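You operate a simulated robot arm through the tools that you are given. There is no shell and no other tool. Be economical: measure what you need, move in short steps, check, and stop when the job is done.

The job below is to be done with a simulated robot arm. You get a single attempt, and the scene is never put back.

## Task
Count the red beads on the top of the long table, then put as many of the place cards from the top of the long table on the top open shelf of the tall cupboard. Then put one of the scoops from the top of the orange bench on top of the grey parcel. Then take the pod on the top of the pink counter and put it away on the right shelf of the wooden counter. Then take the orange pad and put it on the bead band on the top of the pink counter. Then open the right yellow drawer, take the three-pod strip from the sofa end of the long table and leave it in the inside of the right yellow drawer, then shut the drawer. Do these in the order given. Set down upright: place card, orange pad.

Only the result counts: the job must be done as asked and must still hold three seconds after the hand-in. Knocking over, shifting, dropping, spilling or breaking anything else fails it.

## Robot
A 7-joint arm with a fingered hand on a trunk, on a base that drives. Base frame: it is fixed to the floor where the robot stands at the start and does not move with it; the origin is under the middle of the robot, x ahead of it, y to its left, z up; the surface under the hand at the start is at about z = 740. Units: mm, rad, N and s.
With the tool pointing down near the work surface it reaches from about 360 to 840 mm from the robot's upright axis, wherever it stands. Its first joint turns from -2.007 to 2.007 rad. Places, roughly: bead band (15x7x1 cm) [-2000, -100, 900]; grey parcel (12x12x10 cm) [-1700, 0, 800]; inside of the right yellow drawer [2600, -1700, 700]; orange pad (4x4x5 cm) [-2400, -300, 900]; place card [750, -250, 750]; pod (4x5x4 cm) [-2100, -200, 900]; red bead (2x2x2 cm) [1400, -200, 700]; red bead (2x2x3 cm) [1100, 700, 800]; red bead (3x3x2 cm) [1100, 300, 700]; right shelf of the wooden counter [-2400, -3000, 300]; right yellow drawer [2500, -1700, 700]; scoop [-1500, 250, 750]; three-pod strip (10x5x4 cm) [1900, 600, 800]; top open shelf of the tall cupboard [-800, 1300, 1600]. Payload 5 kg.
Tool frame: the origin (TCP) lies between the finger pads and is the grasp point; the fingertips stand 32 mm ahead of it; z points along the fingers, y is the line along which they close. Largest opening 160 mm; the body of the gripper starts 89 mm behind the TCP. The gripper is a hand of 4 fingers: y runs from the thumb to the fingers, the wrist lies at [0, 0, -267] in the tool frame, and closing takes about 1.5 s.
Orientation is that of the tool frame in the base frame, as a unit quaternion [x, y, z, w]. With the fingers straight down and closing along the base's y, the tool's x points along the base's -x, its y along +y and its z along -z.

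## Interface
- The arm moves only by the tool move_arm. Its argument "increments" is a list of rows, each an object (a shift or turn left out is 0, a gripper value left out holds the last) with "slide": the shift along the base's x, y, z in units of 200 mm (1.0 is 200 mm), a list of three; "dr": the turn, a rotation vector about the base's x, y, z in units of 90 degrees (1.0 is 90 degrees), a list of three; "claw": the opening, from 0 (shut) to 1 (fully open). In form: [{"slide": [dx, dy, dz], "dr": [wx, wy, wz], "claw": claw}, ...]. A call has 1 to 12 rows; each row is the pose to reach, as a shift and turn from the pose commanded when the call began. A call with a number of a shift or a turn outside -1 to 1 is refused whole. A row lasts 0.2 s, in which the tool goes at most 50 mm and 0.15 rad; a call with a longer step from one row to the next is refused whole, and so is a gripper value outside its range. A pose out of reach is approached as far as the arm can. The call stops where the force on the tool passes 40 N (or 10 N more than at its start, if that is more) or the arm is blocked; 0.2 s more then pass. The fingers move at their own pace (about 108 mm/s each) and stop on an object; they squeeze with about 29 N. The grip force told is the motor's: it shows also when the fingers shut on nothing. Time passes only in rows, and 0.2 s behind the last, so rows that repeat a pose let the fingers close. The reply holds the time, the measured pose of the TCP, the force on the tool along the base axes, the opening and the grip force, in the units named above and with some noise, with the torque about the TCP (base axes, N m) and any sound that the robot's microphone picked up, and new pictures: "show" is both (left out), scene, wrist or none.
- Cameras (640 x 400 px; columns grow to the right, rows downward): "scene" is now at [15.8, 158.9, 1569.2]; the picture's right is [0.01, -1.00, 0.00], its down [-0.77, -0.01, -0.63] and it looks along [0.63, 0.01, -0.77] (base axes); focal length 276 px, centre (320, 200). "wrist" rides on the gripper at [80, -4, -114] in the tool frame; the picture's right is [0.05, 1.00, 0.00], its down [-0.82, 0.04, -0.58] and it looks along [-0.58, 0.03, 0.82] (tool axes); focal length 265 px, centre (320, 200).
- move_column(by): slides the trunk up (or, below 0, down) by that many mm; the arm and the scene camera ride with it, the base frame stays. It gives what a move gives, with no picture.
- base_move(legs): drives the robot by 1 to 6 legs, each [ahead, turn to the left] in mm and rad, along the robot's own axes; the way and the turn of a leg run together, so that a leg with both is an arc; at most 1500 mm and 3.142 rad a leg. The arm and the cameras ride along, it lands a little off, and it stops where it bumps. It gives what a move gives, and a new picture of the scene camera.
- hand_shape(shape): the hand has 4 fingers and takes this shape, open, in about a second: jaw (thumb against the fingers, like two jaws); tri (thumb and two fingers); tip (a fingertip pinch); poke (one finger out to press); point (the index stretched); flat (the hand flat); cup (the hand cupped); fist (a fist). The gripper value then closes the fingers along that shape, each until it touches; the sizes above hold for jaw. It gives what a move gives, with no picture.
- pan_tilt(pan, tilt): turns the head with the scene camera to pan (to the left, within 2.705 rad either way) and tilt (down, from -0.506 to 1.204), counted from straight ahead of the robot. It gives what a move gives, and a new picture of the scene camera.
- locate(camera, pixels): for up to 12 pixels [column, row] of the newest picture of that camera ("zoom" is the newest enlarged one), the place [x, y, z] in the base frame of the surface seen there, good to about 3 mm. The clock stands still meanwhile.
- zoom(camera, box): a new picture of the part [left, top, right, bottom] of that camera's present view, enlarged. The clock stands still meanwhile.
- sign_off(): hands the job in; it is judged then, once.

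Keep the steps short. Do not move on a guess: measure, check each grasp and each placing, and mend mistakes. In all there are 322 turns and 360 pictures (those below and enlarged ones count). Leave the gripper open and the arm clear of the work at the hand-in unless told otherwise, and finish with a single line.

The tools are called after "Request:" as name(argument=value, ...) on one line, values as JSON. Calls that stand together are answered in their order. move_arm: Moves the arm, as the interface text tells. Its arguments: {"type":"object","properties":{"increments":{"type":"array"},"show":{"type":"string","enum":["both","scene","wrist","none"]}},"required":["increments"]} The other tools are called the same way: move_column (by) slides the trunk up or down; hand_shape (shape) gives the hand a shape; base_move (legs) drives the base; pan_tilt (pan, tilt) turns the head that bears the scene camera; locate (camera, pixels) gives the place of the surface under pixels of a picture; zoom (camera, box) takes an enlarged picture of a part of a camera's view; sign_off () hands the job in.

At the start:

```text
time: 0.0
ee_pos: [538.4, 80.9, 987.3]
tcp_rot: [0.0, 1.0, 0.0, -0.001]
wrist_force: [-0.8, 0.1, 0.5]
ft_torque: [0.01, 0.03, 0.02]
grip_width: 159.9
grasp_force: 0.0
shape: jaw
trunk travel left (down, up): [-700.0, 290.0]
robot x, y, heading: [-0.9, -2.2, -0.003]
head pan, tilt: [0.009, 0.885]
```

scene: 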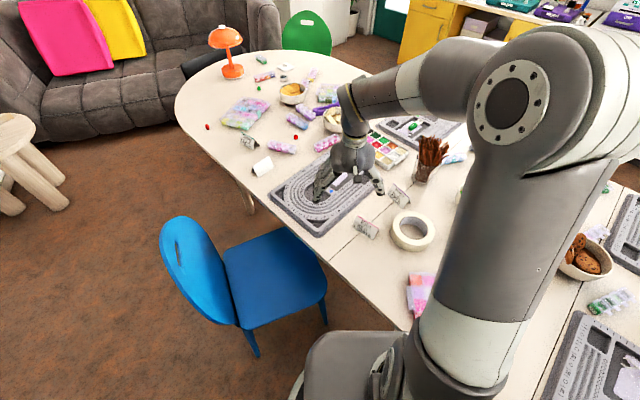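
wrist: 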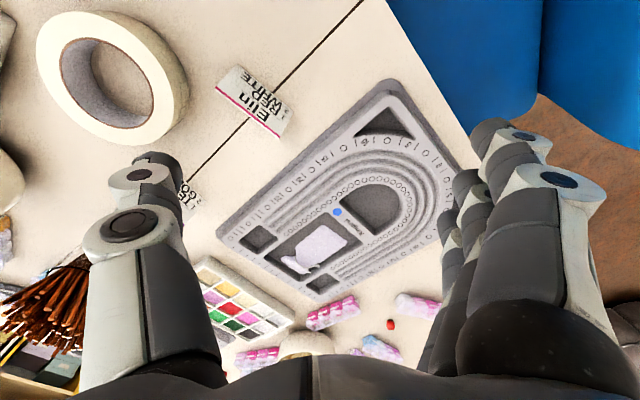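

I see the long table with beads, cards, and other items. First I zoom in on the table to count the red beads.

Request:
zoom(camera="scene", box=[170, 40, 350, 180])

Request:
zoom(camera="scene", box=[300, 90, 480, 230])

Request:
zoom(camera="scene", box=[380, 160, 640, 400])

```text
2.86 times, centred on (260, 110) of scene
```

zoom: 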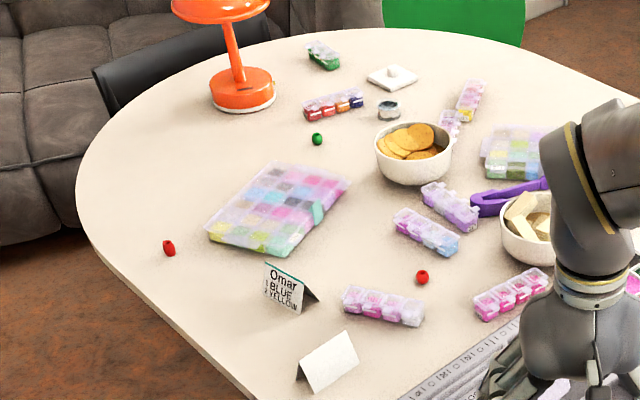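

```text
2.86 times, centred on (390, 160) of scene
```

zoom: 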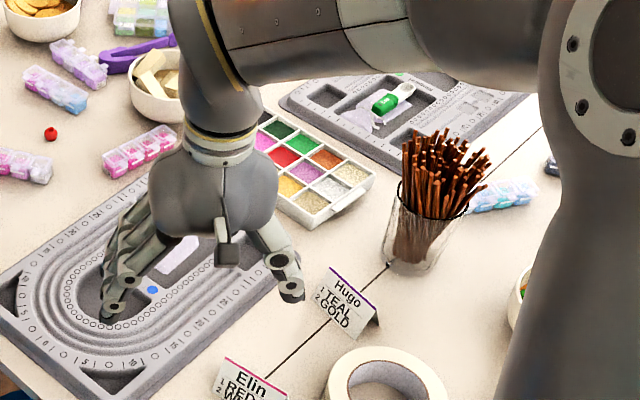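

```text
1.67 times, centred on (510, 280) of scene
```

zoom: 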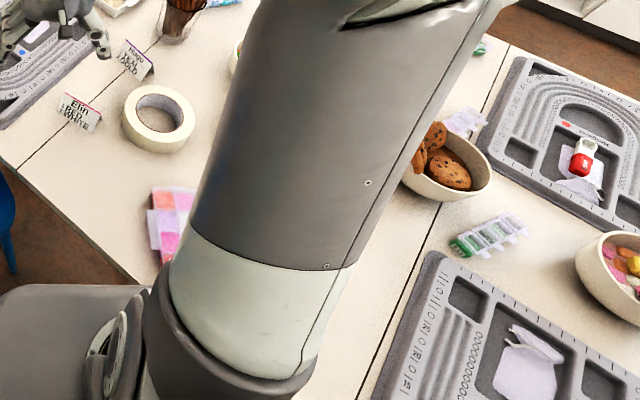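

Two red beads are seen at the left; I look around with the head for the rest and to get the layout.

Request:
pan_tilt(pan=-0.7, tilt=0.75)

Request:
pan_tilt(pan=-1.3, tilt=0.75)

Request:
pan_tilt(pan=0.9, tilt=0.5)

Request:
pan_tilt(pan=2.2, tilt=0.4)

Request:
pan_tilt(pan=-2.4, tilt=0.4)

Request:
pan_tilt(pan=0.0, tilt=0.3)

```text
time: 1.1
ee_pos: [539.0, 80.8, 987.0]
tcp_rot: [0.0, 1.0, 0.0, 0.0]
wrist_force: [0.8, 0.0, 0.3]
ft_torque: [0.02, 0.0, 0.02]
grip_width: 159.5
grasp_force: 0.1
shape: jaw
trunk travel left (down, up): [-700.0, 290.0]
robot x, y, heading: [2.0, 1.3, 0.002]
head pan, tilt: [-0.7, 0.75]
```

scene: 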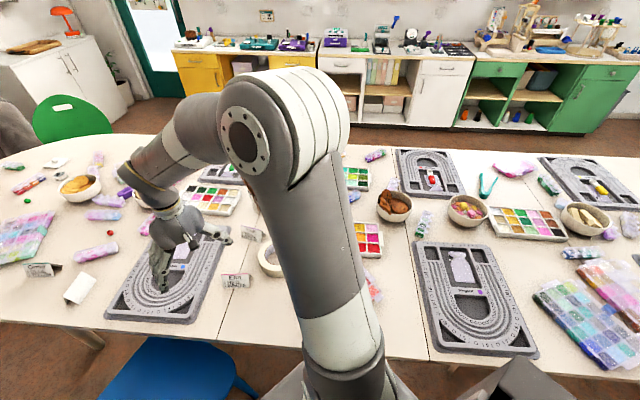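

```text
time: 2.1
ee_pos: [539.2, 79.6, 988.1]
tcp_rot: [0.0, 1.0, 0.0, 0.0]
wrist_force: [0.9, -0.8, 0.2]
ft_torque: [-0.03, 0.02, 0.01]
grip_width: 159.8
grasp_force: 0.1
shape: jaw
trunk travel left (down, up): [-700.0, 290.0]
robot x, y, heading: [-1.4, -2.6, -0.0]
head pan, tilt: [-1.3, 0.75]
```

scene: 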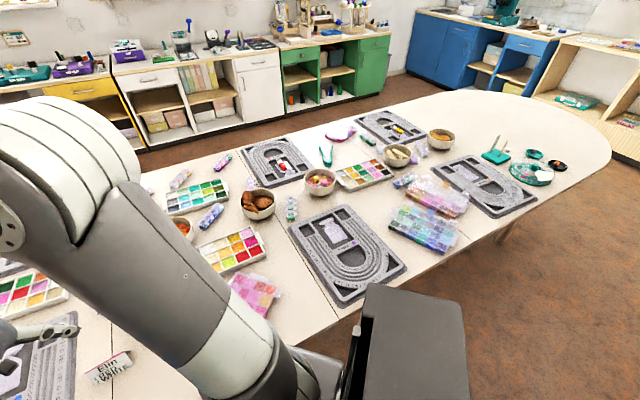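

```text
time: 4.1
ee_pos: [539.1, 80.8, 987.1]
tcp_rot: [0.0, 1.0, 0.0, 0.0]
wrist_force: [-0.2, 0.7, 0.2]
ft_torque: [0.0, -0.04, 0.0]
grip_width: 159.9
grasp_force: 0.0
shape: jaw
trunk travel left (down, up): [-700.0, 290.0]
robot x, y, heading: [0.1, 0.1, 0.002]
head pan, tilt: [0.901, 0.499]
```

scene: 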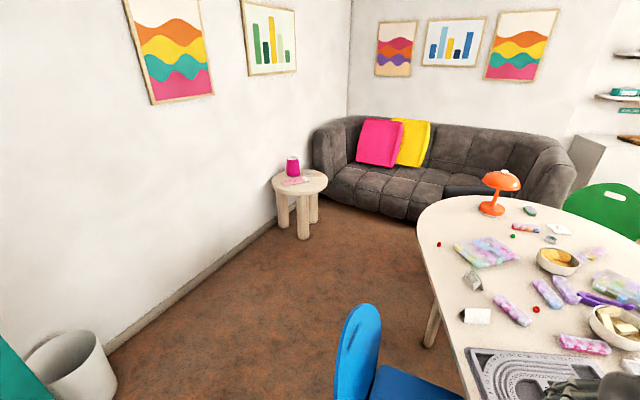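

```text
time: 5.6
ee_pos: [537.8, 80.5, 986.9]
tcp_rot: [0.0, 1.0, 0.0, 0.001]
wrist_force: [-0.3, -0.6, -0.3]
ft_torque: [-0.01, -0.01, 0.03]
grip_width: 159.8
grasp_force: 0.0
shape: jaw
trunk travel left (down, up): [-700.0, 290.0]
robot x, y, heading: [-1.9, 0.0, 0.003]
head pan, tilt: [2.201, 0.4]
```

scene: 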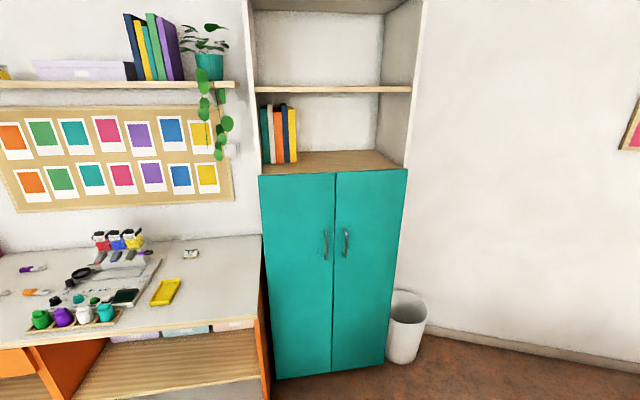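

```text
time: 9.3
ee_pos: [539.5, 80.6, 987.9]
tcp_rot: [0.0, 1.0, 0.0, 0.0]
wrist_force: [0.2, 0.3, 0.1]
ft_torque: [0.01, -0.02, 0.0]
grip_width: 159.8
grasp_force: 0.1
shape: jaw
trunk travel left (down, up): [-700.0, 290.0]
robot x, y, heading: [2.6, -1.0, 0.002]
head pan, tilt: [-2.4, 0.4]
```

scene: 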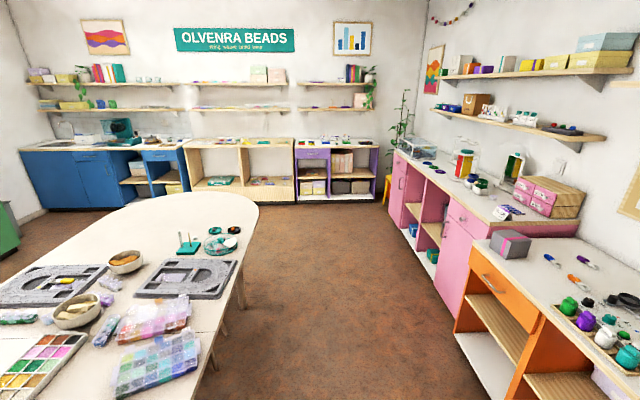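

```text
time: 11.5
ee_pos: [539.2, 81.1, 988.1]
tcp_rot: [0.0, 1.0, 0.001, 0.0]
wrist_force: [-0.5, 0.3, -0.7]
ft_torque: [-0.01, -0.03, -0.02]
grip_width: 159.9
grasp_force: 0.1
shape: jaw
trunk travel left (down, up): [-700.0, 290.0]
robot x, y, heading: [-1.4, 1.3, 0.0]
head pan, tilt: [0.0, 0.3]
```

scene: 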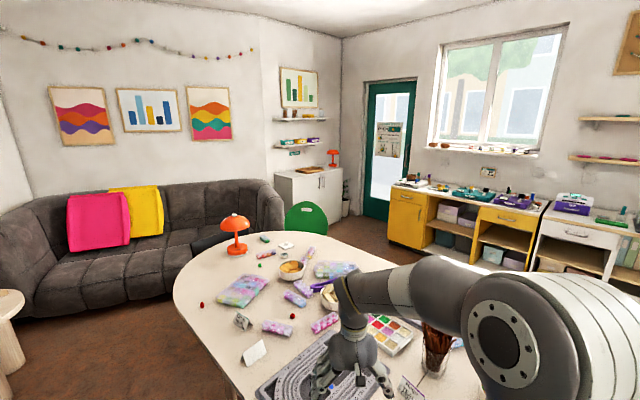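

Layout understood. I raise the trunk for a better view of the table and search it in sections.

Request:
move_column(by=280)

Request:
pan_tilt(pan=0.1, tilt=0.75)

Request:
zoom(camera="scene", box=[200, 40, 520, 240])

Request:
pan_tilt(pan=-0.9, tilt=0.75)

Request:
zoom(camera="scene", box=[320, 80, 640, 280])

Request:
zoom(camera="scene", box=[0, 100, 320, 300])

Request:
pan_tilt(pan=-1.5, tilt=0.75)

Request:
zoom(camera="scene", box=[60, 50, 380, 250])

Request:
zoom(camera="scene", box=[260, 50, 580, 250])

```text
time: 14.3
ee_pos: [538.5, 80.7, 1267.4]
tcp_rot: [0.0, 1.0, -0.001, 0.001]
wrist_force: [0.1, 0.1, -0.3]
ft_torque: [0.02, 0.03, -0.03]
grip_width: 159.7
grasp_force: 0.1
shape: jaw
trunk travel left (down, up): [-980.0, 10.0]
robot x, y, heading: [0.9, 0.0, -0.003]
head pan, tilt: [0.0, 0.3]
```

```text
time: 15.2
ee_pos: [538.1, 80.5, 1267.2]
tcp_rot: [0.0, 1.0, 0.0, 0.0]
wrist_force: [-0.5, -0.1, -0.2]
ft_torque: [0.03, -0.02, 0.03]
grip_width: 159.7
grasp_force: 0.1
shape: jaw
trunk travel left (down, up): [-980.0, 10.0]
robot x, y, heading: [2.1, 2.8, -0.001]
head pan, tilt: [0.099, 0.75]
```

scene: 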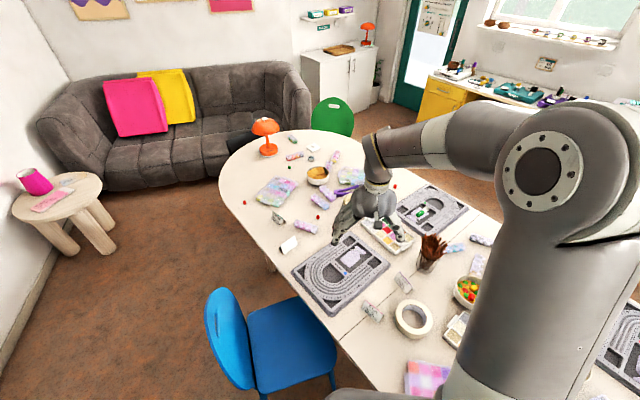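

```text
2.00 times, centred on (360, 140) of scene
```

zoom: 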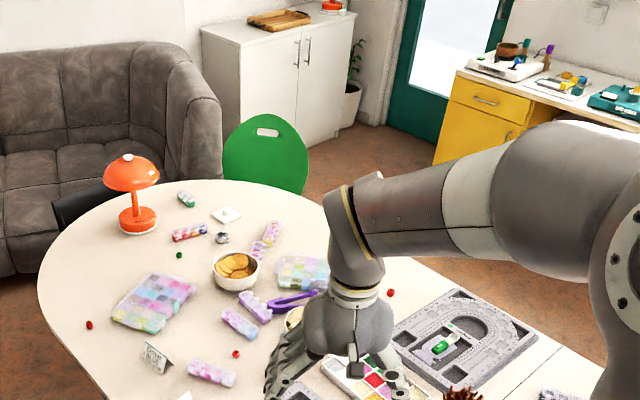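

```text
time: 16.5
ee_pos: [539.8, 81.0, 1267.3]
tcp_rot: [0.0, 1.0, 0.0, 0.0]
wrist_force: [-0.2, 0.6, 0.9]
ft_torque: [-0.01, 0.0, 0.01]
grip_width: 159.8
grasp_force: 0.1
shape: jaw
trunk travel left (down, up): [-980.0, 10.0]
robot x, y, heading: [0.5, -2.0, -0.002]
head pan, tilt: [-0.901, 0.75]
```

scene: 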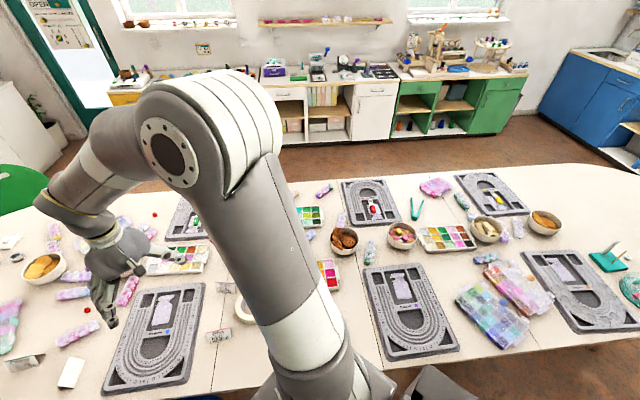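

```text
2.00 times, centred on (480, 180) of scene
```

zoom: 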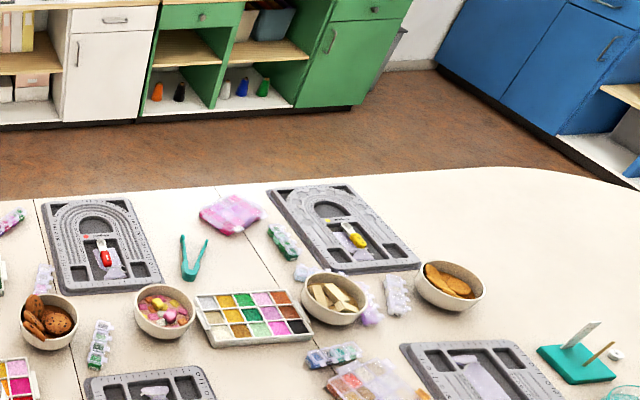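

```text
2.00 times, centred on (160, 200) of scene
```

zoom: 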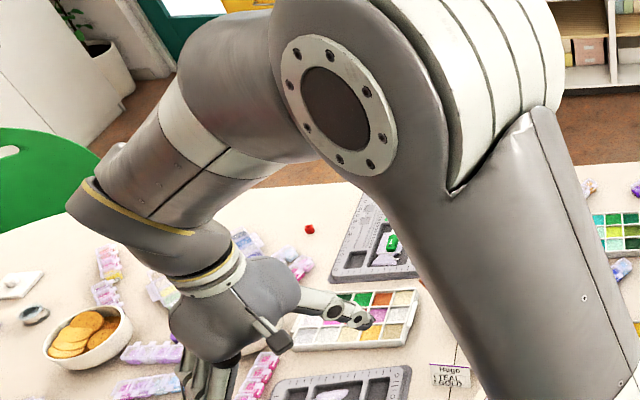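

```text
time: 17.5
ee_pos: [539.7, 81.1, 1268.4]
tcp_rot: [-0.001, 1.0, 0.0, 0.0]
wrist_force: [0.2, 0.0, -0.3]
ft_torque: [0.0, -0.02, 0.03]
grip_width: 159.9
grasp_force: 0.1
shape: jaw
trunk travel left (down, up): [-980.0, 10.0]
robot x, y, heading: [-1.3, 1.8, -0.003]
head pan, tilt: [-1.499, 0.75]
```

scene: 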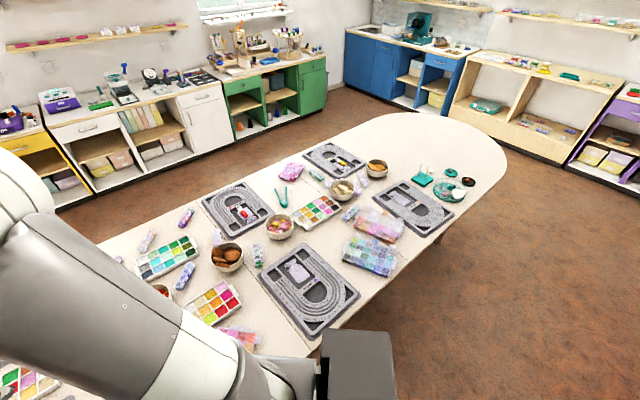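

```text
2.00 times, centred on (220, 150) of scene
```

zoom: 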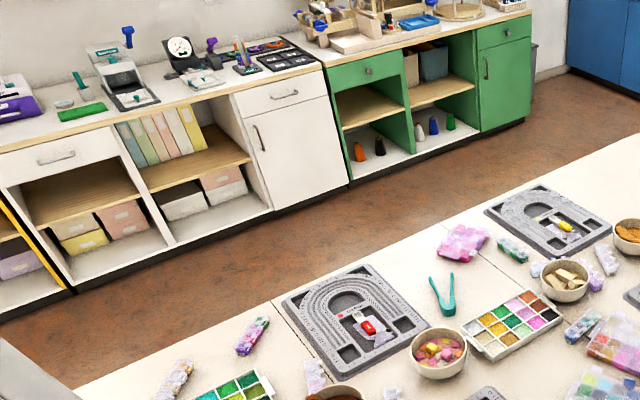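

```text
2.00 times, centred on (420, 150) of scene
```

zoom: 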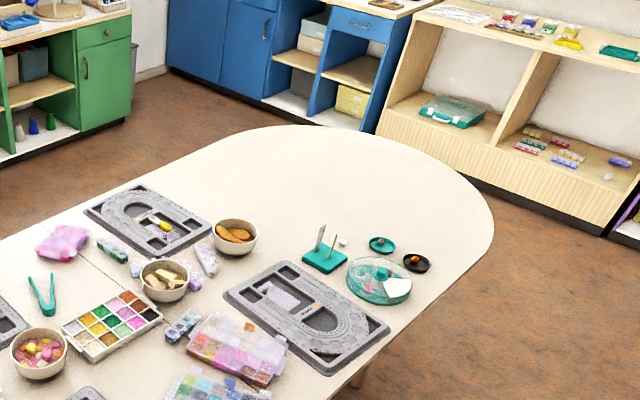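

I count three red beads so far (left edge, mid, and one at about (1400,-200)). I'll check the region hidden by the arm by swinging it aside later. Now I look down for the cards.

Request:
pan_tilt(pan=-0.1, tilt=1.05)

Request:
zoom(camera="scene", box=[160, 20, 480, 220])

```text
time: 19.0
ee_pos: [538.9, 81.2, 1268.1]
tcp_rot: [0.0, 1.0, 0.0, 0.0]
wrist_force: [-1.0, 0.2, -0.2]
ft_torque: [0.02, 0.01, -0.02]
grip_width: 159.8
grasp_force: 0.0
shape: jaw
trunk travel left (down, up): [-980.0, 10.0]
robot x, y, heading: [-0.0, 1.5, -0.002]
head pan, tilt: [-0.099, 1.051]
```

scene: 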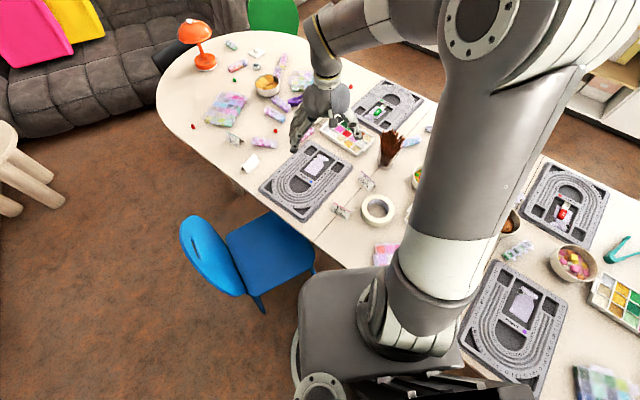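

```text
2.00 times, centred on (320, 120) of scene
```

zoom: 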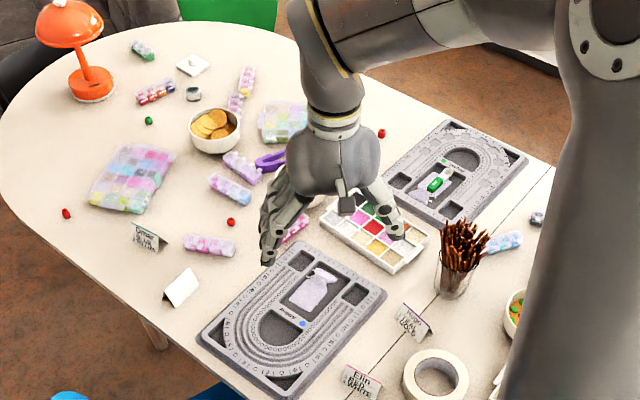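

Request:
locate(camera="zoom", pixels=[[150, 232], [181, 287], [170, 295], [411, 320], [360, 382], [351, 392], [66, 213], [231, 221], [381, 132], [205, 245]])

Request:
zoom(camera="scene", box=[320, 160, 420, 222])

Request:
zoom(camera="scene", box=[210, 120, 310, 182])

```text
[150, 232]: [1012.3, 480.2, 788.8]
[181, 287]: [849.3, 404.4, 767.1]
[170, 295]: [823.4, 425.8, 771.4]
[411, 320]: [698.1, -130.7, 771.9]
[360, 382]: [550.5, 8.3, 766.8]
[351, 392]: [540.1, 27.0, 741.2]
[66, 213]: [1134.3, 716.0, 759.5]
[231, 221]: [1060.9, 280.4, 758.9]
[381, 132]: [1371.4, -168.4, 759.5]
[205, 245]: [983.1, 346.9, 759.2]
```

```text
6.40 times, centred on (370, 191) of scene
```

zoom: 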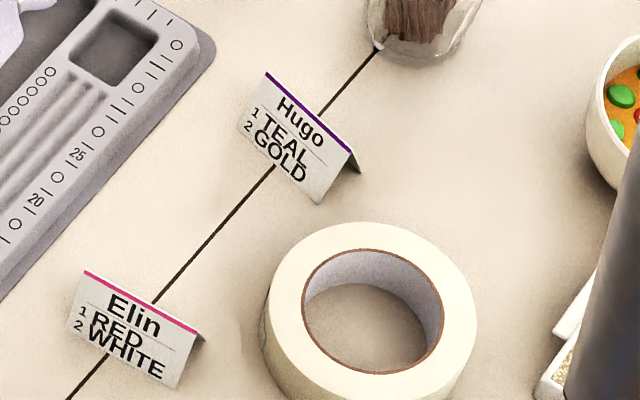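

```text
6.40 times, centred on (260, 151) of scene
```

zoom: 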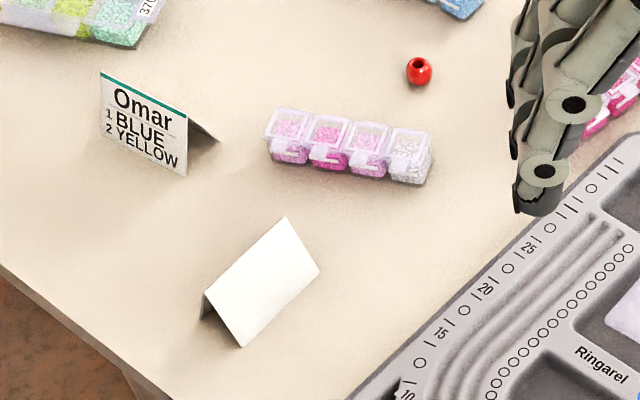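

Request:
pan_tilt(pan=-1.7, tilt=1.1)

Request:
pan_tilt(pan=2.0, tilt=1.1)

Request:
pan_tilt(pan=0.8, tilt=1.1)

```text
time: 20.7
ee_pos: [538.8, 81.3, 1268.1]
tcp_rot: [0.0, 1.0, 0.0, 0.0]
wrist_force: [0.1, 0.6, -0.8]
ft_torque: [0.03, 0.0, -0.01]
grip_width: 159.9
grasp_force: 0.0
shape: jaw
trunk travel left (down, up): [-980.0, 10.0]
robot x, y, heading: [-1.5, 0.6, -0.004]
head pan, tilt: [-1.7, 1.1]
```

scene: 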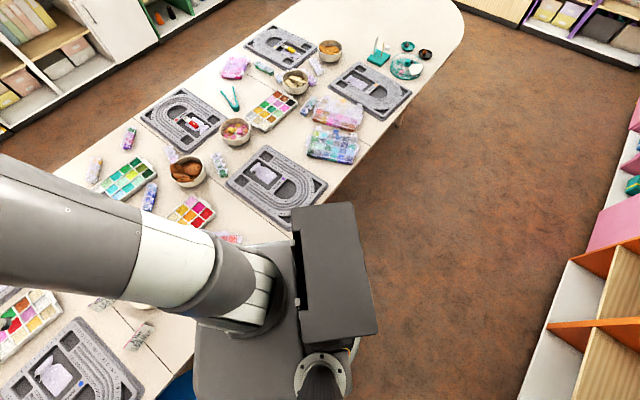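

```text
time: 23.8
ee_pos: [539.4, 82.1, 1267.3]
tcp_rot: [0.001, 1.0, -0.001, 0.0]
wrist_force: [0.8, 0.7, -0.9]
ft_torque: [0.03, -0.04, -0.03]
grip_width: 159.9
grasp_force: 0.2
shape: jaw
trunk travel left (down, up): [-980.0, 10.0]
robot x, y, heading: [0.3, 0.4, -0.005]
head pan, tilt: [2.0, 1.1]
```

scene: 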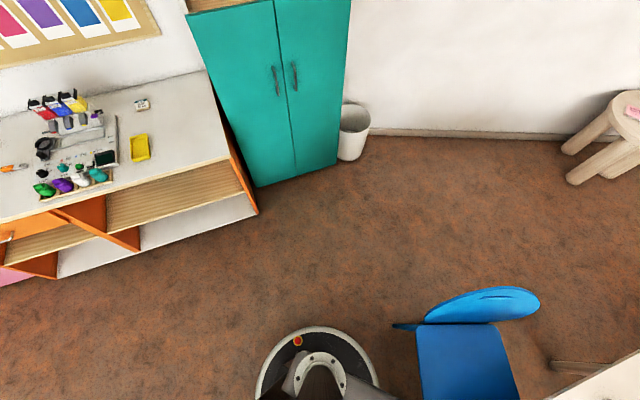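

```text
time: 25.1
ee_pos: [538.8, 80.0, 1266.4]
tcp_rot: [-0.001, 1.0, 0.0, 0.0]
wrist_force: [0.0, 0.6, 0.8]
ft_torque: [0.0, -0.01, 0.01]
grip_width: 160.0
grasp_force: 0.1
shape: jaw
trunk travel left (down, up): [-980.0, 10.0]
robot x, y, heading: [2.9, -0.1, -0.003]
head pan, tilt: [0.799, 1.1]
```

scene: 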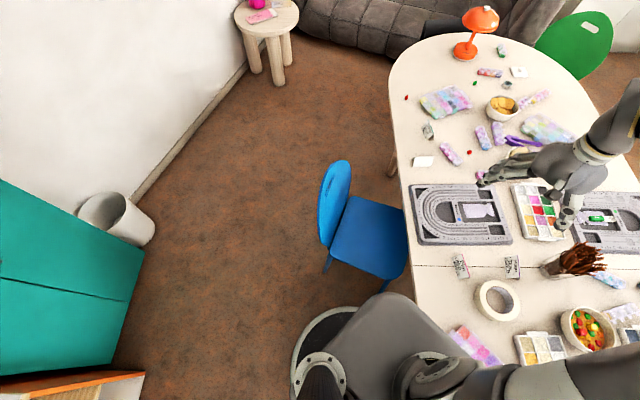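

Request:
locate(camera="scene", pixels=[[320, 236], [345, 165], [400, 285], [325, 270], [402, 180], [412, 262], [145, 245], [110, 375], [100, 215], [152, 235], [300, 340]])

Request:
pan_tilt(pan=2.1, tilt=0.2)

```text
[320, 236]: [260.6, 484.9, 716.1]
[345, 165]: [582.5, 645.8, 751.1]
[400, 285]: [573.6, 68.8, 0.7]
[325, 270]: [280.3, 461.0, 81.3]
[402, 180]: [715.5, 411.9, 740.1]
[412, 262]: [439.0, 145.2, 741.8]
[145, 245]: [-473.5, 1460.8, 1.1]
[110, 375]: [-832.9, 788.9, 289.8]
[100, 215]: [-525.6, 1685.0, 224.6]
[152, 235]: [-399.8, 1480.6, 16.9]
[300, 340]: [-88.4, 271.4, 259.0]
```

```text
time: 26.6
ee_pos: [538.8, 81.1, 1266.9]
tcp_rot: [0.0, 1.0, 0.0, 0.0]
wrist_force: [0.1, -0.5, 0.5]
ft_torque: [0.0, -0.01, 0.01]
grip_width: 159.8
grasp_force: 0.1
shape: jaw
trunk travel left (down, up): [-980.0, 10.0]
robot x, y, heading: [-2.0, -0.1, 0.001]
head pan, tilt: [2.1, 0.201]
```

scene: 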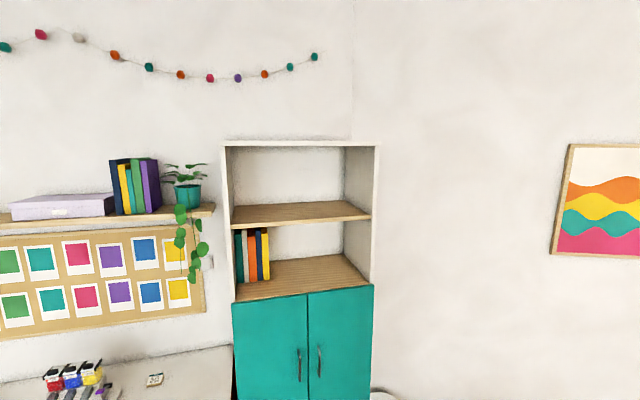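

Request:
locate(camera="scene", pixels=[[233, 222], [370, 216], [300, 213], [245, 208], [345, 203], [300, 143], [376, 145], [225, 146], [310, 290], [300, 180], [360, 200]])

```text
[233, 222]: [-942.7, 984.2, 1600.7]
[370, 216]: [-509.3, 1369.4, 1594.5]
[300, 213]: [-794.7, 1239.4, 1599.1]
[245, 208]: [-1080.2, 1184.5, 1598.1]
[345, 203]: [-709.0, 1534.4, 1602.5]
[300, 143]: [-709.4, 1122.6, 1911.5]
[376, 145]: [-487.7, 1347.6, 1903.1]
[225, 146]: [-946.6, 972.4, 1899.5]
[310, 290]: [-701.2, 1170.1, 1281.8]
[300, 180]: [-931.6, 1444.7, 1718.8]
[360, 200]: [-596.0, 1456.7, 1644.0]
```

Shelf plane is at z≈1600, about 240 deep, open toward us. Next I look through the wrist camera and turn the base a bit to see the arm-hidden part of the table.

Request:
zoom(camera="wrist", box=[0, 0, 640, 400])

Request:
base_move(legs=[[0, -0.6]])

Request:
zoom(camera="wrist", box=[0, 0, 640, 400])

Request:
pan_tilt(pan=0.5, tilt=0.9)

Request:
zoom(camera="scene", box=[160, 100, 480, 300])

```text
1.00 times, centred on (320, 200) of wrist (not enlarged: the box is as wide or as high as the picture)
```

zoom: 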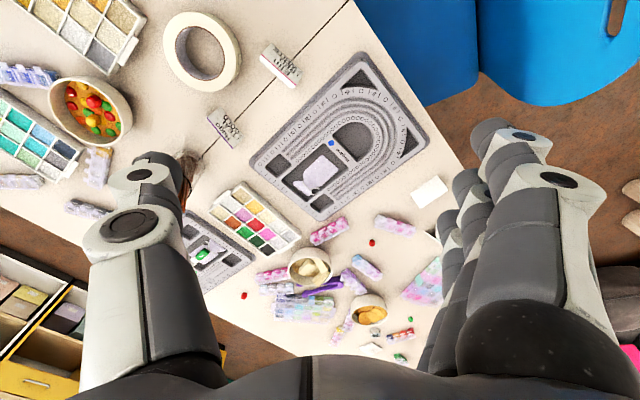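

```text
time: 28.7
ee_pos: [490.2, -239.9, 1268.3]
tcp_rot: [0.298, 0.955, 0.0, 0.0]
wrist_force: [-1.2, -0.1, -0.6]
ft_torque: [0.02, -0.04, 0.03]
grip_width: 159.9
grasp_force: 0.1
shape: jaw
trunk travel left (down, up): [-980.0, 10.0]
robot x, y, heading: [1.4, 2.0, -0.611]
head pan, tilt: [2.1, 0.201]
```

scene: 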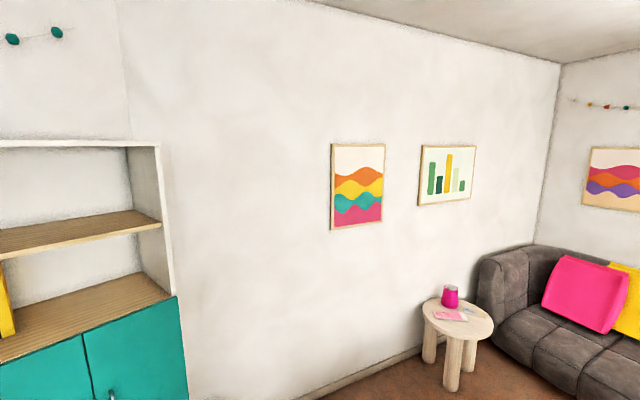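

```text
1.00 times, centred on (320, 200) of wrist (not enlarged: the box is as wide or as high as the picture)
```

zoom: 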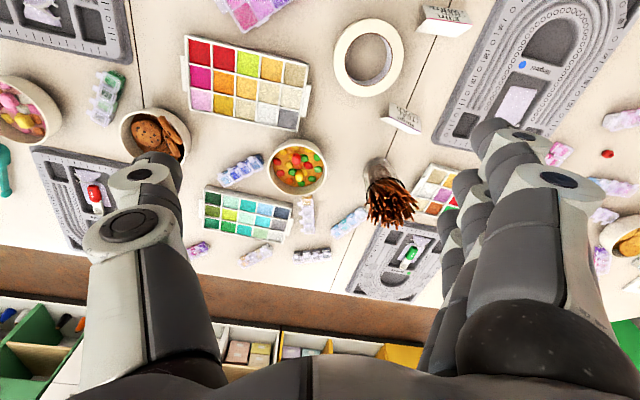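

```text
time: 30.4
ee_pos: [489.3, -240.0, 1268.1]
tcp_rot: [0.299, 0.954, 0.0, 0.0]
wrist_force: [0.4, -0.1, 0.9]
ft_torque: [0.05, 0.0, 0.03]
grip_width: 159.6
grasp_force: 0.1
shape: jaw
trunk travel left (down, up): [-980.0, 10.0]
robot x, y, heading: [0.5, 2.2, -0.609]
head pan, tilt: [0.499, 0.901]
```

scene: 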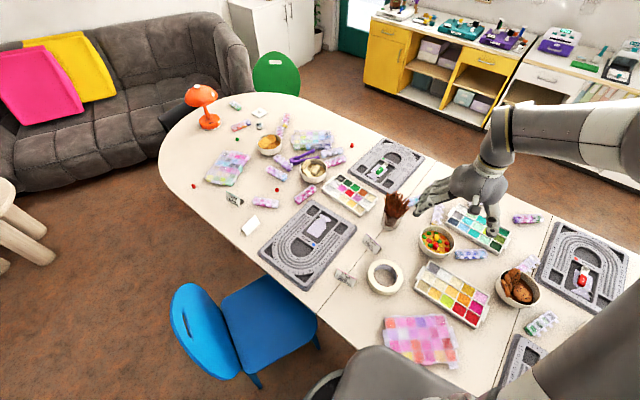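

```text
2.00 times, centred on (320, 200) of scene
```

zoom: 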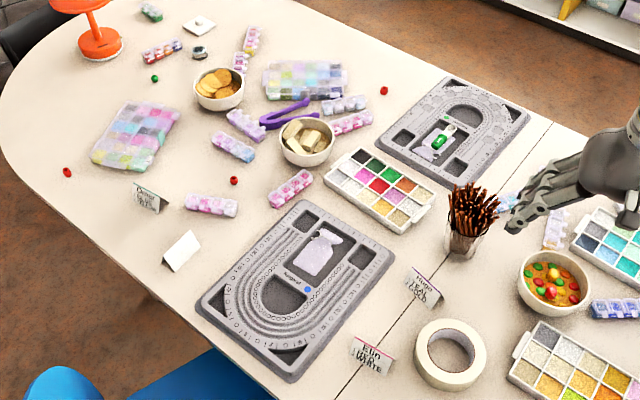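

Request:
pan_tilt(pan=-1.1, tilt=0.7)

Request:
zoom(camera="scene", box=[290, 80, 450, 180])

Request:
zoom(camera="scene", box=[150, 100, 350, 225])

```text
time: 32.0
ee_pos: [488.7, -239.9, 1268.7]
tcp_rot: [0.298, 0.955, 0.0, 0.0]
wrist_force: [0.0, 0.3, 0.0]
ft_torque: [-0.03, -0.07, -0.01]
grip_width: 159.9
grasp_force: 0.1
shape: jaw
trunk travel left (down, up): [-980.0, 10.0]
robot x, y, heading: [0.5, -1.0, -0.606]
head pan, tilt: [-1.1, 0.7]
```

scene: 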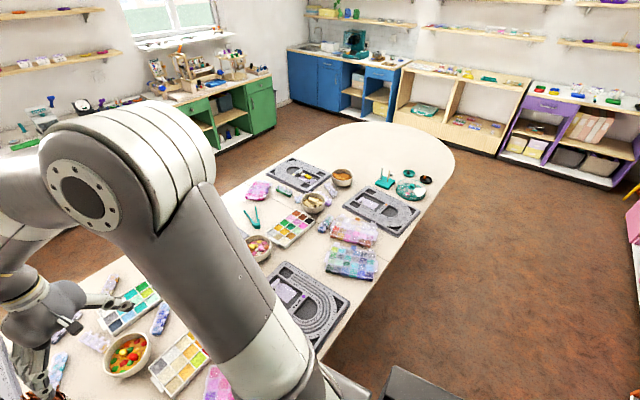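

```text
4.00 times, centred on (370, 130) of scene
```

zoom: 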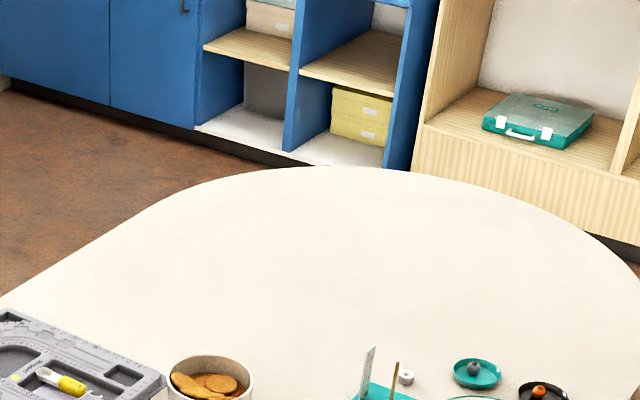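

```text
3.20 times, centred on (250, 162) of scene
```

zoom: 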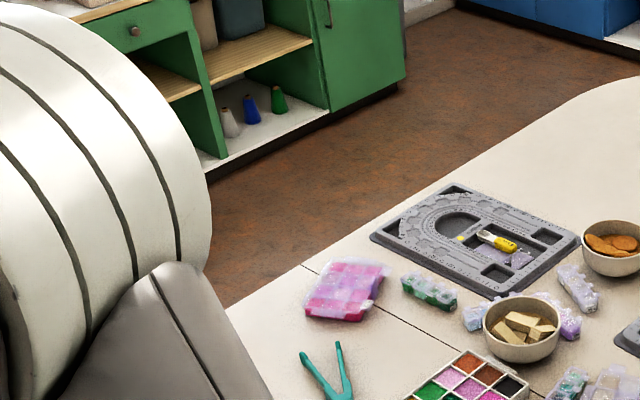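

Count: 3 red beads → 3 cards. Now I measure Elin and Hugo.

Request:
pan_tilt(pan=0.5, tilt=1.0)

Request:
zoom(camera="scene", box=[320, 185, 420, 248])

```text
time: 33.7
ee_pos: [489.0, -241.3, 1268.5]
tcp_rot: [0.298, 0.954, 0.0, 0.0]
wrist_force: [0.3, 0.6, 0.0]
ft_torque: [0.02, 0.04, 0.01]
grip_width: 160.1
grasp_force: 0.2
shape: jaw
trunk travel left (down, up): [-980.0, 10.0]
robot x, y, heading: [1.3, 1.0, -0.605]
head pan, tilt: [0.499, 1.0]
```

scene: 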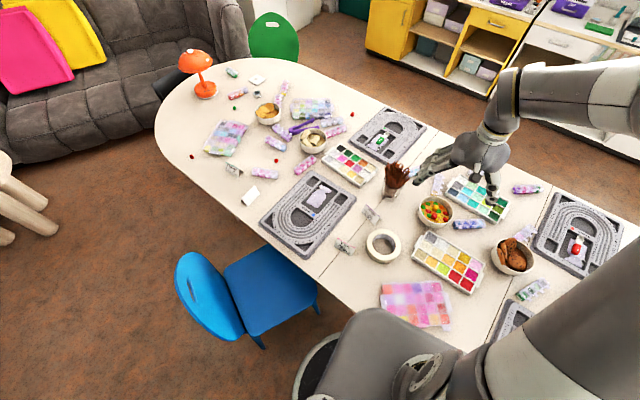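

```text
6.35 times, centred on (370, 216) of scene
```

zoom: 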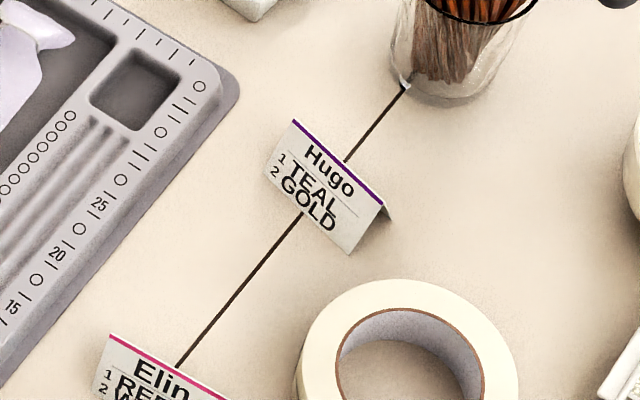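

Request:
locate(camera="zoom", pixels=[[297, 123], [381, 203], [266, 172], [347, 250], [390, 212], [112, 338], [220, 396], [340, 165], [400, 60], [520, 370], [300, 365]])

Request:
locate(camera="scene", pixels=[[229, 165], [240, 165], [243, 172], [248, 187], [258, 188], [258, 195], [249, 203], [243, 195], [318, 303], [190, 300]])

Request:
zoom(camera="scene", box=[310, 215, 410, 278])

```text
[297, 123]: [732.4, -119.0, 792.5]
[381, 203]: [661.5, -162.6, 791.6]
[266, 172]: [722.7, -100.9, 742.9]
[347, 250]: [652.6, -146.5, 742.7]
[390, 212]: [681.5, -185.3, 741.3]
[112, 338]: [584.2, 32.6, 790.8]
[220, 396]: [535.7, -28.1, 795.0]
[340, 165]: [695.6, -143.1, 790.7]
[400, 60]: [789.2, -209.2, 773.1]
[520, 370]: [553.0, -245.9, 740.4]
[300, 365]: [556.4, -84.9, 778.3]
```

```text
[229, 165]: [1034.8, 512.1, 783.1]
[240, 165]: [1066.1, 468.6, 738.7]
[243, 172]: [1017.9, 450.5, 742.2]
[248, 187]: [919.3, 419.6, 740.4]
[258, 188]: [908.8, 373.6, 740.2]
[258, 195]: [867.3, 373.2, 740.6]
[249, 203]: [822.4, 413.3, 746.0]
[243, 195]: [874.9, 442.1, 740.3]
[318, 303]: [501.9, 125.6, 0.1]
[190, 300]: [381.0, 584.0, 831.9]
```

```text
6.35 times, centred on (360, 246) of scene
```

zoom: 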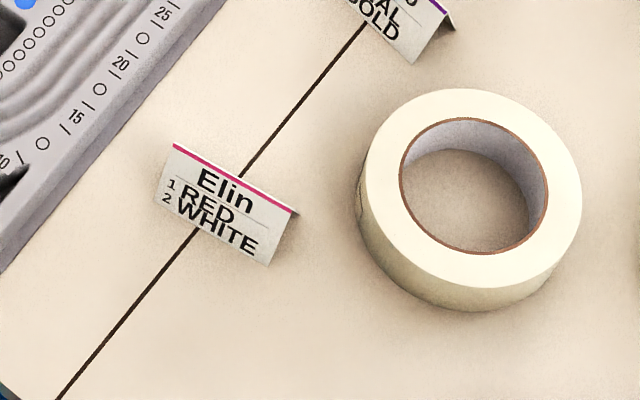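

Elin's ridge: centre ≈(560,2,792), direction 51°; Hugo's: centre ≈(697,-141,792), direction 32°. I plan to grip cards end‑to‑end (84 mm) with the hand tilted ~35°, same as it will be at the shelf. Align heading to −0.674 and lower the trunk.

Request:
base_move(legs=[[0, -0.068]])

Request:
move_column(by=-280)

```text
time: 34.5
ee_pos: [471.9, -273.2, 1268.3]
tcp_rot: [0.33, 0.944, 0.001, 0.001]
wrist_force: [0.3, 0.0, -0.5]
ft_torque: [0.0, 0.03, 0.0]
grip_width: 159.8
grasp_force: 0.0
shape: jaw
trunk travel left (down, up): [-980.0, 10.0]
robot x, y, heading: [-2.3, -3.9, -0.673]
head pan, tilt: [0.499, 1.0]
```

scene: 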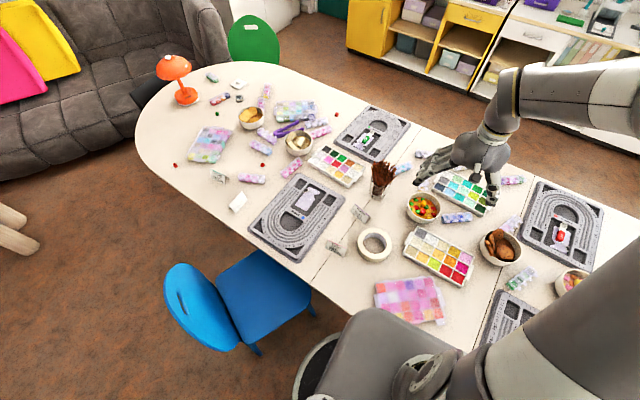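

```text
time: 37.4
ee_pos: [473.0, -272.1, 987.4]
tcp_rot: [0.33, 0.944, 0.0, 0.0]
wrist_force: [0.6, 0.0, -0.5]
ft_torque: [-0.03, 0.01, -0.01]
grip_width: 160.1
grasp_force: 0.2
shape: jaw
trunk travel left (down, up): [-700.0, 290.0]
robot x, y, heading: [-0.8, 0.3, -0.668]
head pan, tilt: [0.499, 1.0]
```

Request:
move_arm(increments=[{"slide": [0.06, 0.195, 0], "dr": [-0.048, -0.061, 0], "claw": 0.85}, {"slide": [0.12, 0.39, 0], "dr": [-0.0966, -0.122, 0]}, {"slide": [0.18, 0.585, 0], "dr": [-0.145, -0.183, 0]}, {"slide": [0.24, 0.78, 0], "dr": [-0.193, -0.244, 0]}, {"slide": [0.3, 0.975, 0], "dr": [-0.2415, -0.305, 0]}], show="both")

```text
time: 38.6
ee_pos: [532.7, -75.2, 986.7]
tcp_rot: [0.313, 0.901, -0.098, 0.285]
wrist_force: [0.5, -0.6, 0.2]
ft_torque: [0.02, 0.05, 0.0]
grip_width: 136.1
grasp_force: 0.2
shape: jaw
trunk travel left (down, up): [-700.0, 290.0]
robot x, y, heading: [1.7, 1.2, -0.676]
head pan, tilt: [0.499, 1.0]
```

scene: 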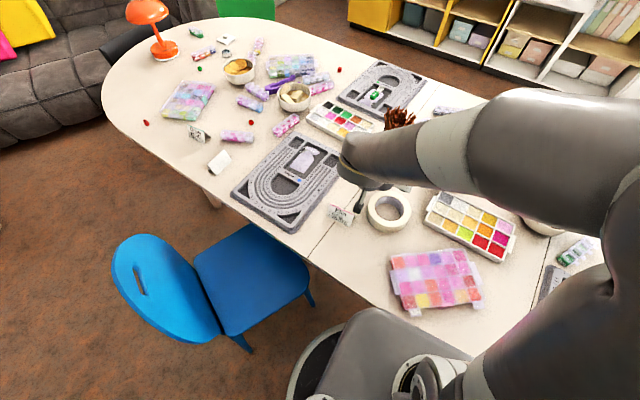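
wrist: 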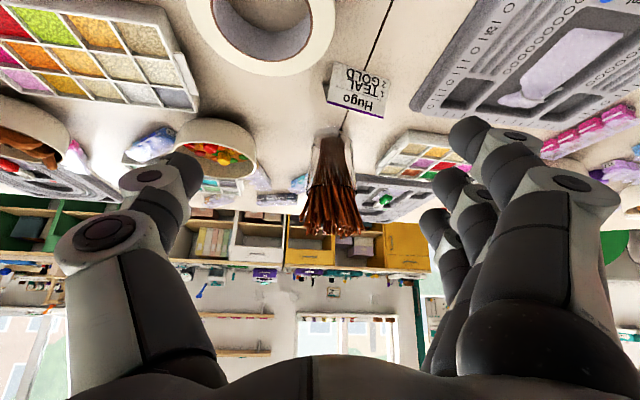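

Request:
move_arm(increments=[{"slide": [0.055, 0.204, 0], "claw": 0.69}, {"slide": [0.11, 0.4075, 0]}, {"slide": [0.11, 0.4075, -0.22]}, {"slide": [0.11, 0.4075, -0.44]}, {"slide": [0.11, 0.4075, -0.635]}], show="both")

```text
time: 39.8
ee_pos: [554.8, 5.5, 860.9]
tcp_rot: [0.314, 0.9, -0.098, 0.285]
wrist_force: [0.4, 0.2, 0.0]
ft_torque: [-0.01, 0.0, 0.0]
grip_width: 110.7
grasp_force: 0.0
shape: jaw
trunk travel left (down, up): [-700.0, 290.0]
robot x, y, heading: [1.0, -1.6, -0.675]
head pan, tilt: [0.499, 1.0]
```

scene: 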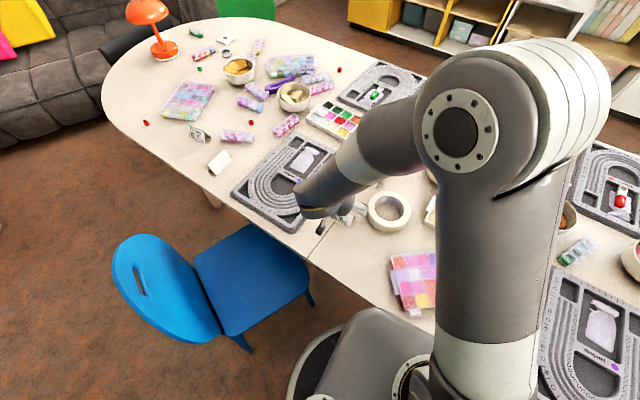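
wrist: 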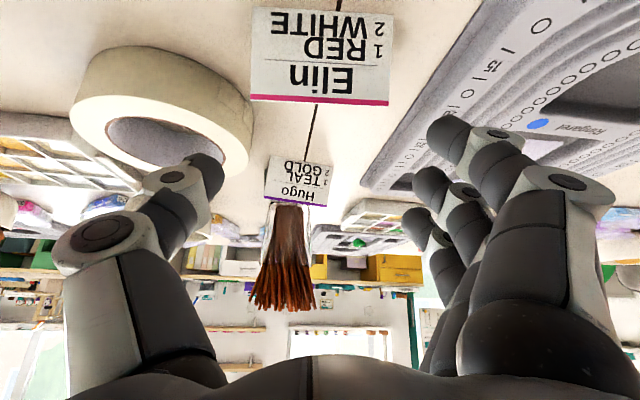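

Card is aligned, but the tape roll's rim near the thumb looks close; I measure it.

Request:
locate(camera="wrist", pixels=[[120, 52], [180, 52], [215, 68], [240, 95], [250, 125], [75, 110], [253, 85], [387, 93], [320, 95]])

Request:
zoom(camera="wrist", box=[60, 0, 400, 212])

```text
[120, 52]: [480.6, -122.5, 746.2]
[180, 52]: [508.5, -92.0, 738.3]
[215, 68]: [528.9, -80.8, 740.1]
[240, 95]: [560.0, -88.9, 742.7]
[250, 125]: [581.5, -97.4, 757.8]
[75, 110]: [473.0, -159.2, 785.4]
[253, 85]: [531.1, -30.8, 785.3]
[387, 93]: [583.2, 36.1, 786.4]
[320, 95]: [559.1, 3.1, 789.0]
```

```text
1.88 times, centred on (230, 106) of wrist
```

zoom: 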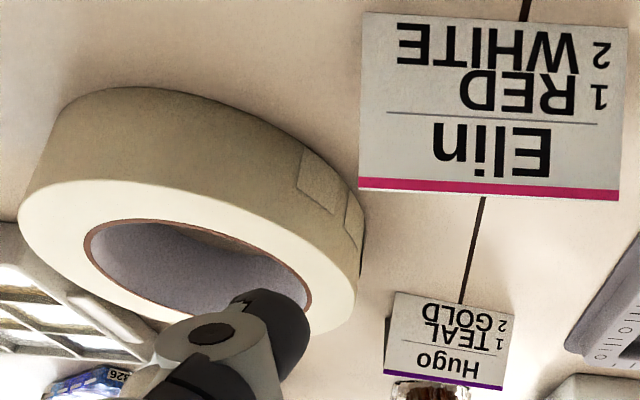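

Clearance ~15 mm – OK. Descend to z≈785 and close.

Request:
move_arm(increments=[{"slide": [0, 0, -0.2]}, {"slide": [0, 0, -0.32]}, {"slide": [0, 0, -0.375]}, {"slide": [0, 0, -0.375], "claw": 0.4}, {"slide": [0, 0, -0.375], "claw": 0.4}, {"slide": [0, 0, -0.375], "claw": 0.4}, {"slide": [0, 0, -0.375], "claw": 0.4}], show="wrist")

```text
time: 41.4
ee_pos: [554.1, 4.0, 786.2]
tcp_rot: [0.315, 0.9, -0.097, 0.285]
wrist_force: [6.7, 2.0, 21.4]
ft_torque: [1.31, -0.92, -0.25]
grip_width: 61.9
grasp_force: 29.1
shape: jaw
trunk travel left (down, up): [-700.0, 290.0]
robot x, y, heading: [-2.8, 0.6, -0.665]
head pan, tilt: [0.499, 1.0]
```

wrist: 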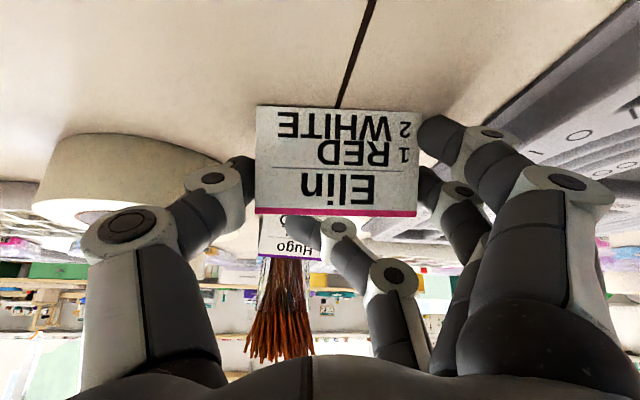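

The card seems held (29 N), though one finger curls behind it. I lift a little and check.

Request:
move_arm(increments=[{"slide": [0, 0, 0.04]}, {"slide": [0, 0, 0.1]}, {"slide": [0, 0, 0.1]}], show="wrist")

```text
time: 42.2
ee_pos: [553.0, 4.0, 804.1]
tcp_rot: [0.315, 0.9, -0.099, 0.284]
wrist_force: [-0.1, -0.2, 0.4]
ft_torque: [0.01, -0.02, 0.01]
grip_width: 61.8
grasp_force: 28.7
shape: jaw
trunk travel left (down, up): [-700.0, 290.0]
robot x, y, heading: [1.3, -1.8, -0.674]
head pan, tilt: [0.499, 1.0]
```

wrist: 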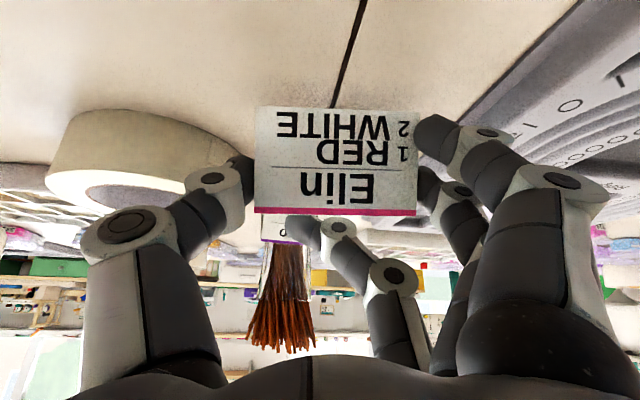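

Held. Lift 190 mm, then raise the trunk.

Request:
move_arm(increments=[{"slide": [0, 0, 0.2]}, {"slide": [0, 0, 0.4]}, {"slide": [0, 0, 0.6]}, {"slide": [0, 0, 0.8]}, {"slide": [0, 0, 1.0]}], show="none")

Request:
move_column(by=285)

Request:
zoom(camera="wrist", box=[0, 0, 640, 400])

```text
time: 43.4
ee_pos: [554.1, 3.1, 1005.5]
tcp_rot: [0.315, 0.9, -0.098, 0.284]
wrist_force: [0.0, 0.3, -1.0]
ft_torque: [-0.01, -0.01, 0.03]
grip_width: 62.2
grasp_force: 28.8
shape: jaw
trunk travel left (down, up): [-700.0, 290.0]
robot x, y, heading: [0.7, -3.2, -0.668]
head pan, tilt: [0.499, 1.0]
```

```text
time: 46.2
ee_pos: [554.5, 3.6, 1290.8]
tcp_rot: [0.315, 0.9, -0.099, 0.285]
wrist_force: [0.3, 0.0, 0.0]
ft_torque: [-0.04, 0.0, 0.02]
grip_width: 61.9
grasp_force: 29.1
shape: jaw
trunk travel left (down, up): [-985.0, 5.0]
robot x, y, heading: [1.4, -2.4, -0.673]
head pan, tilt: [0.499, 1.0]
```

```text
1.00 times, centred on (320, 200) of wrist (not enlarged: the box is as wide or as high as the picture)
```

zoom: 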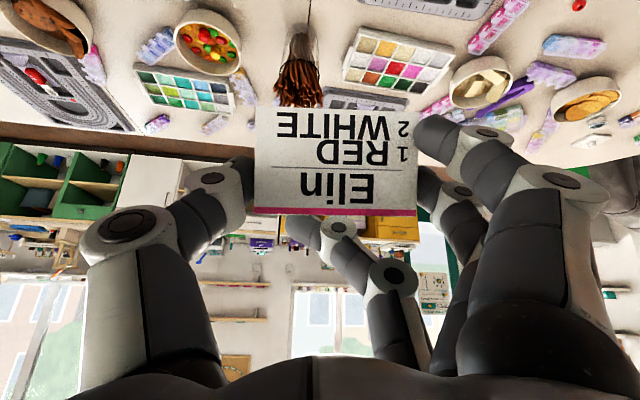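

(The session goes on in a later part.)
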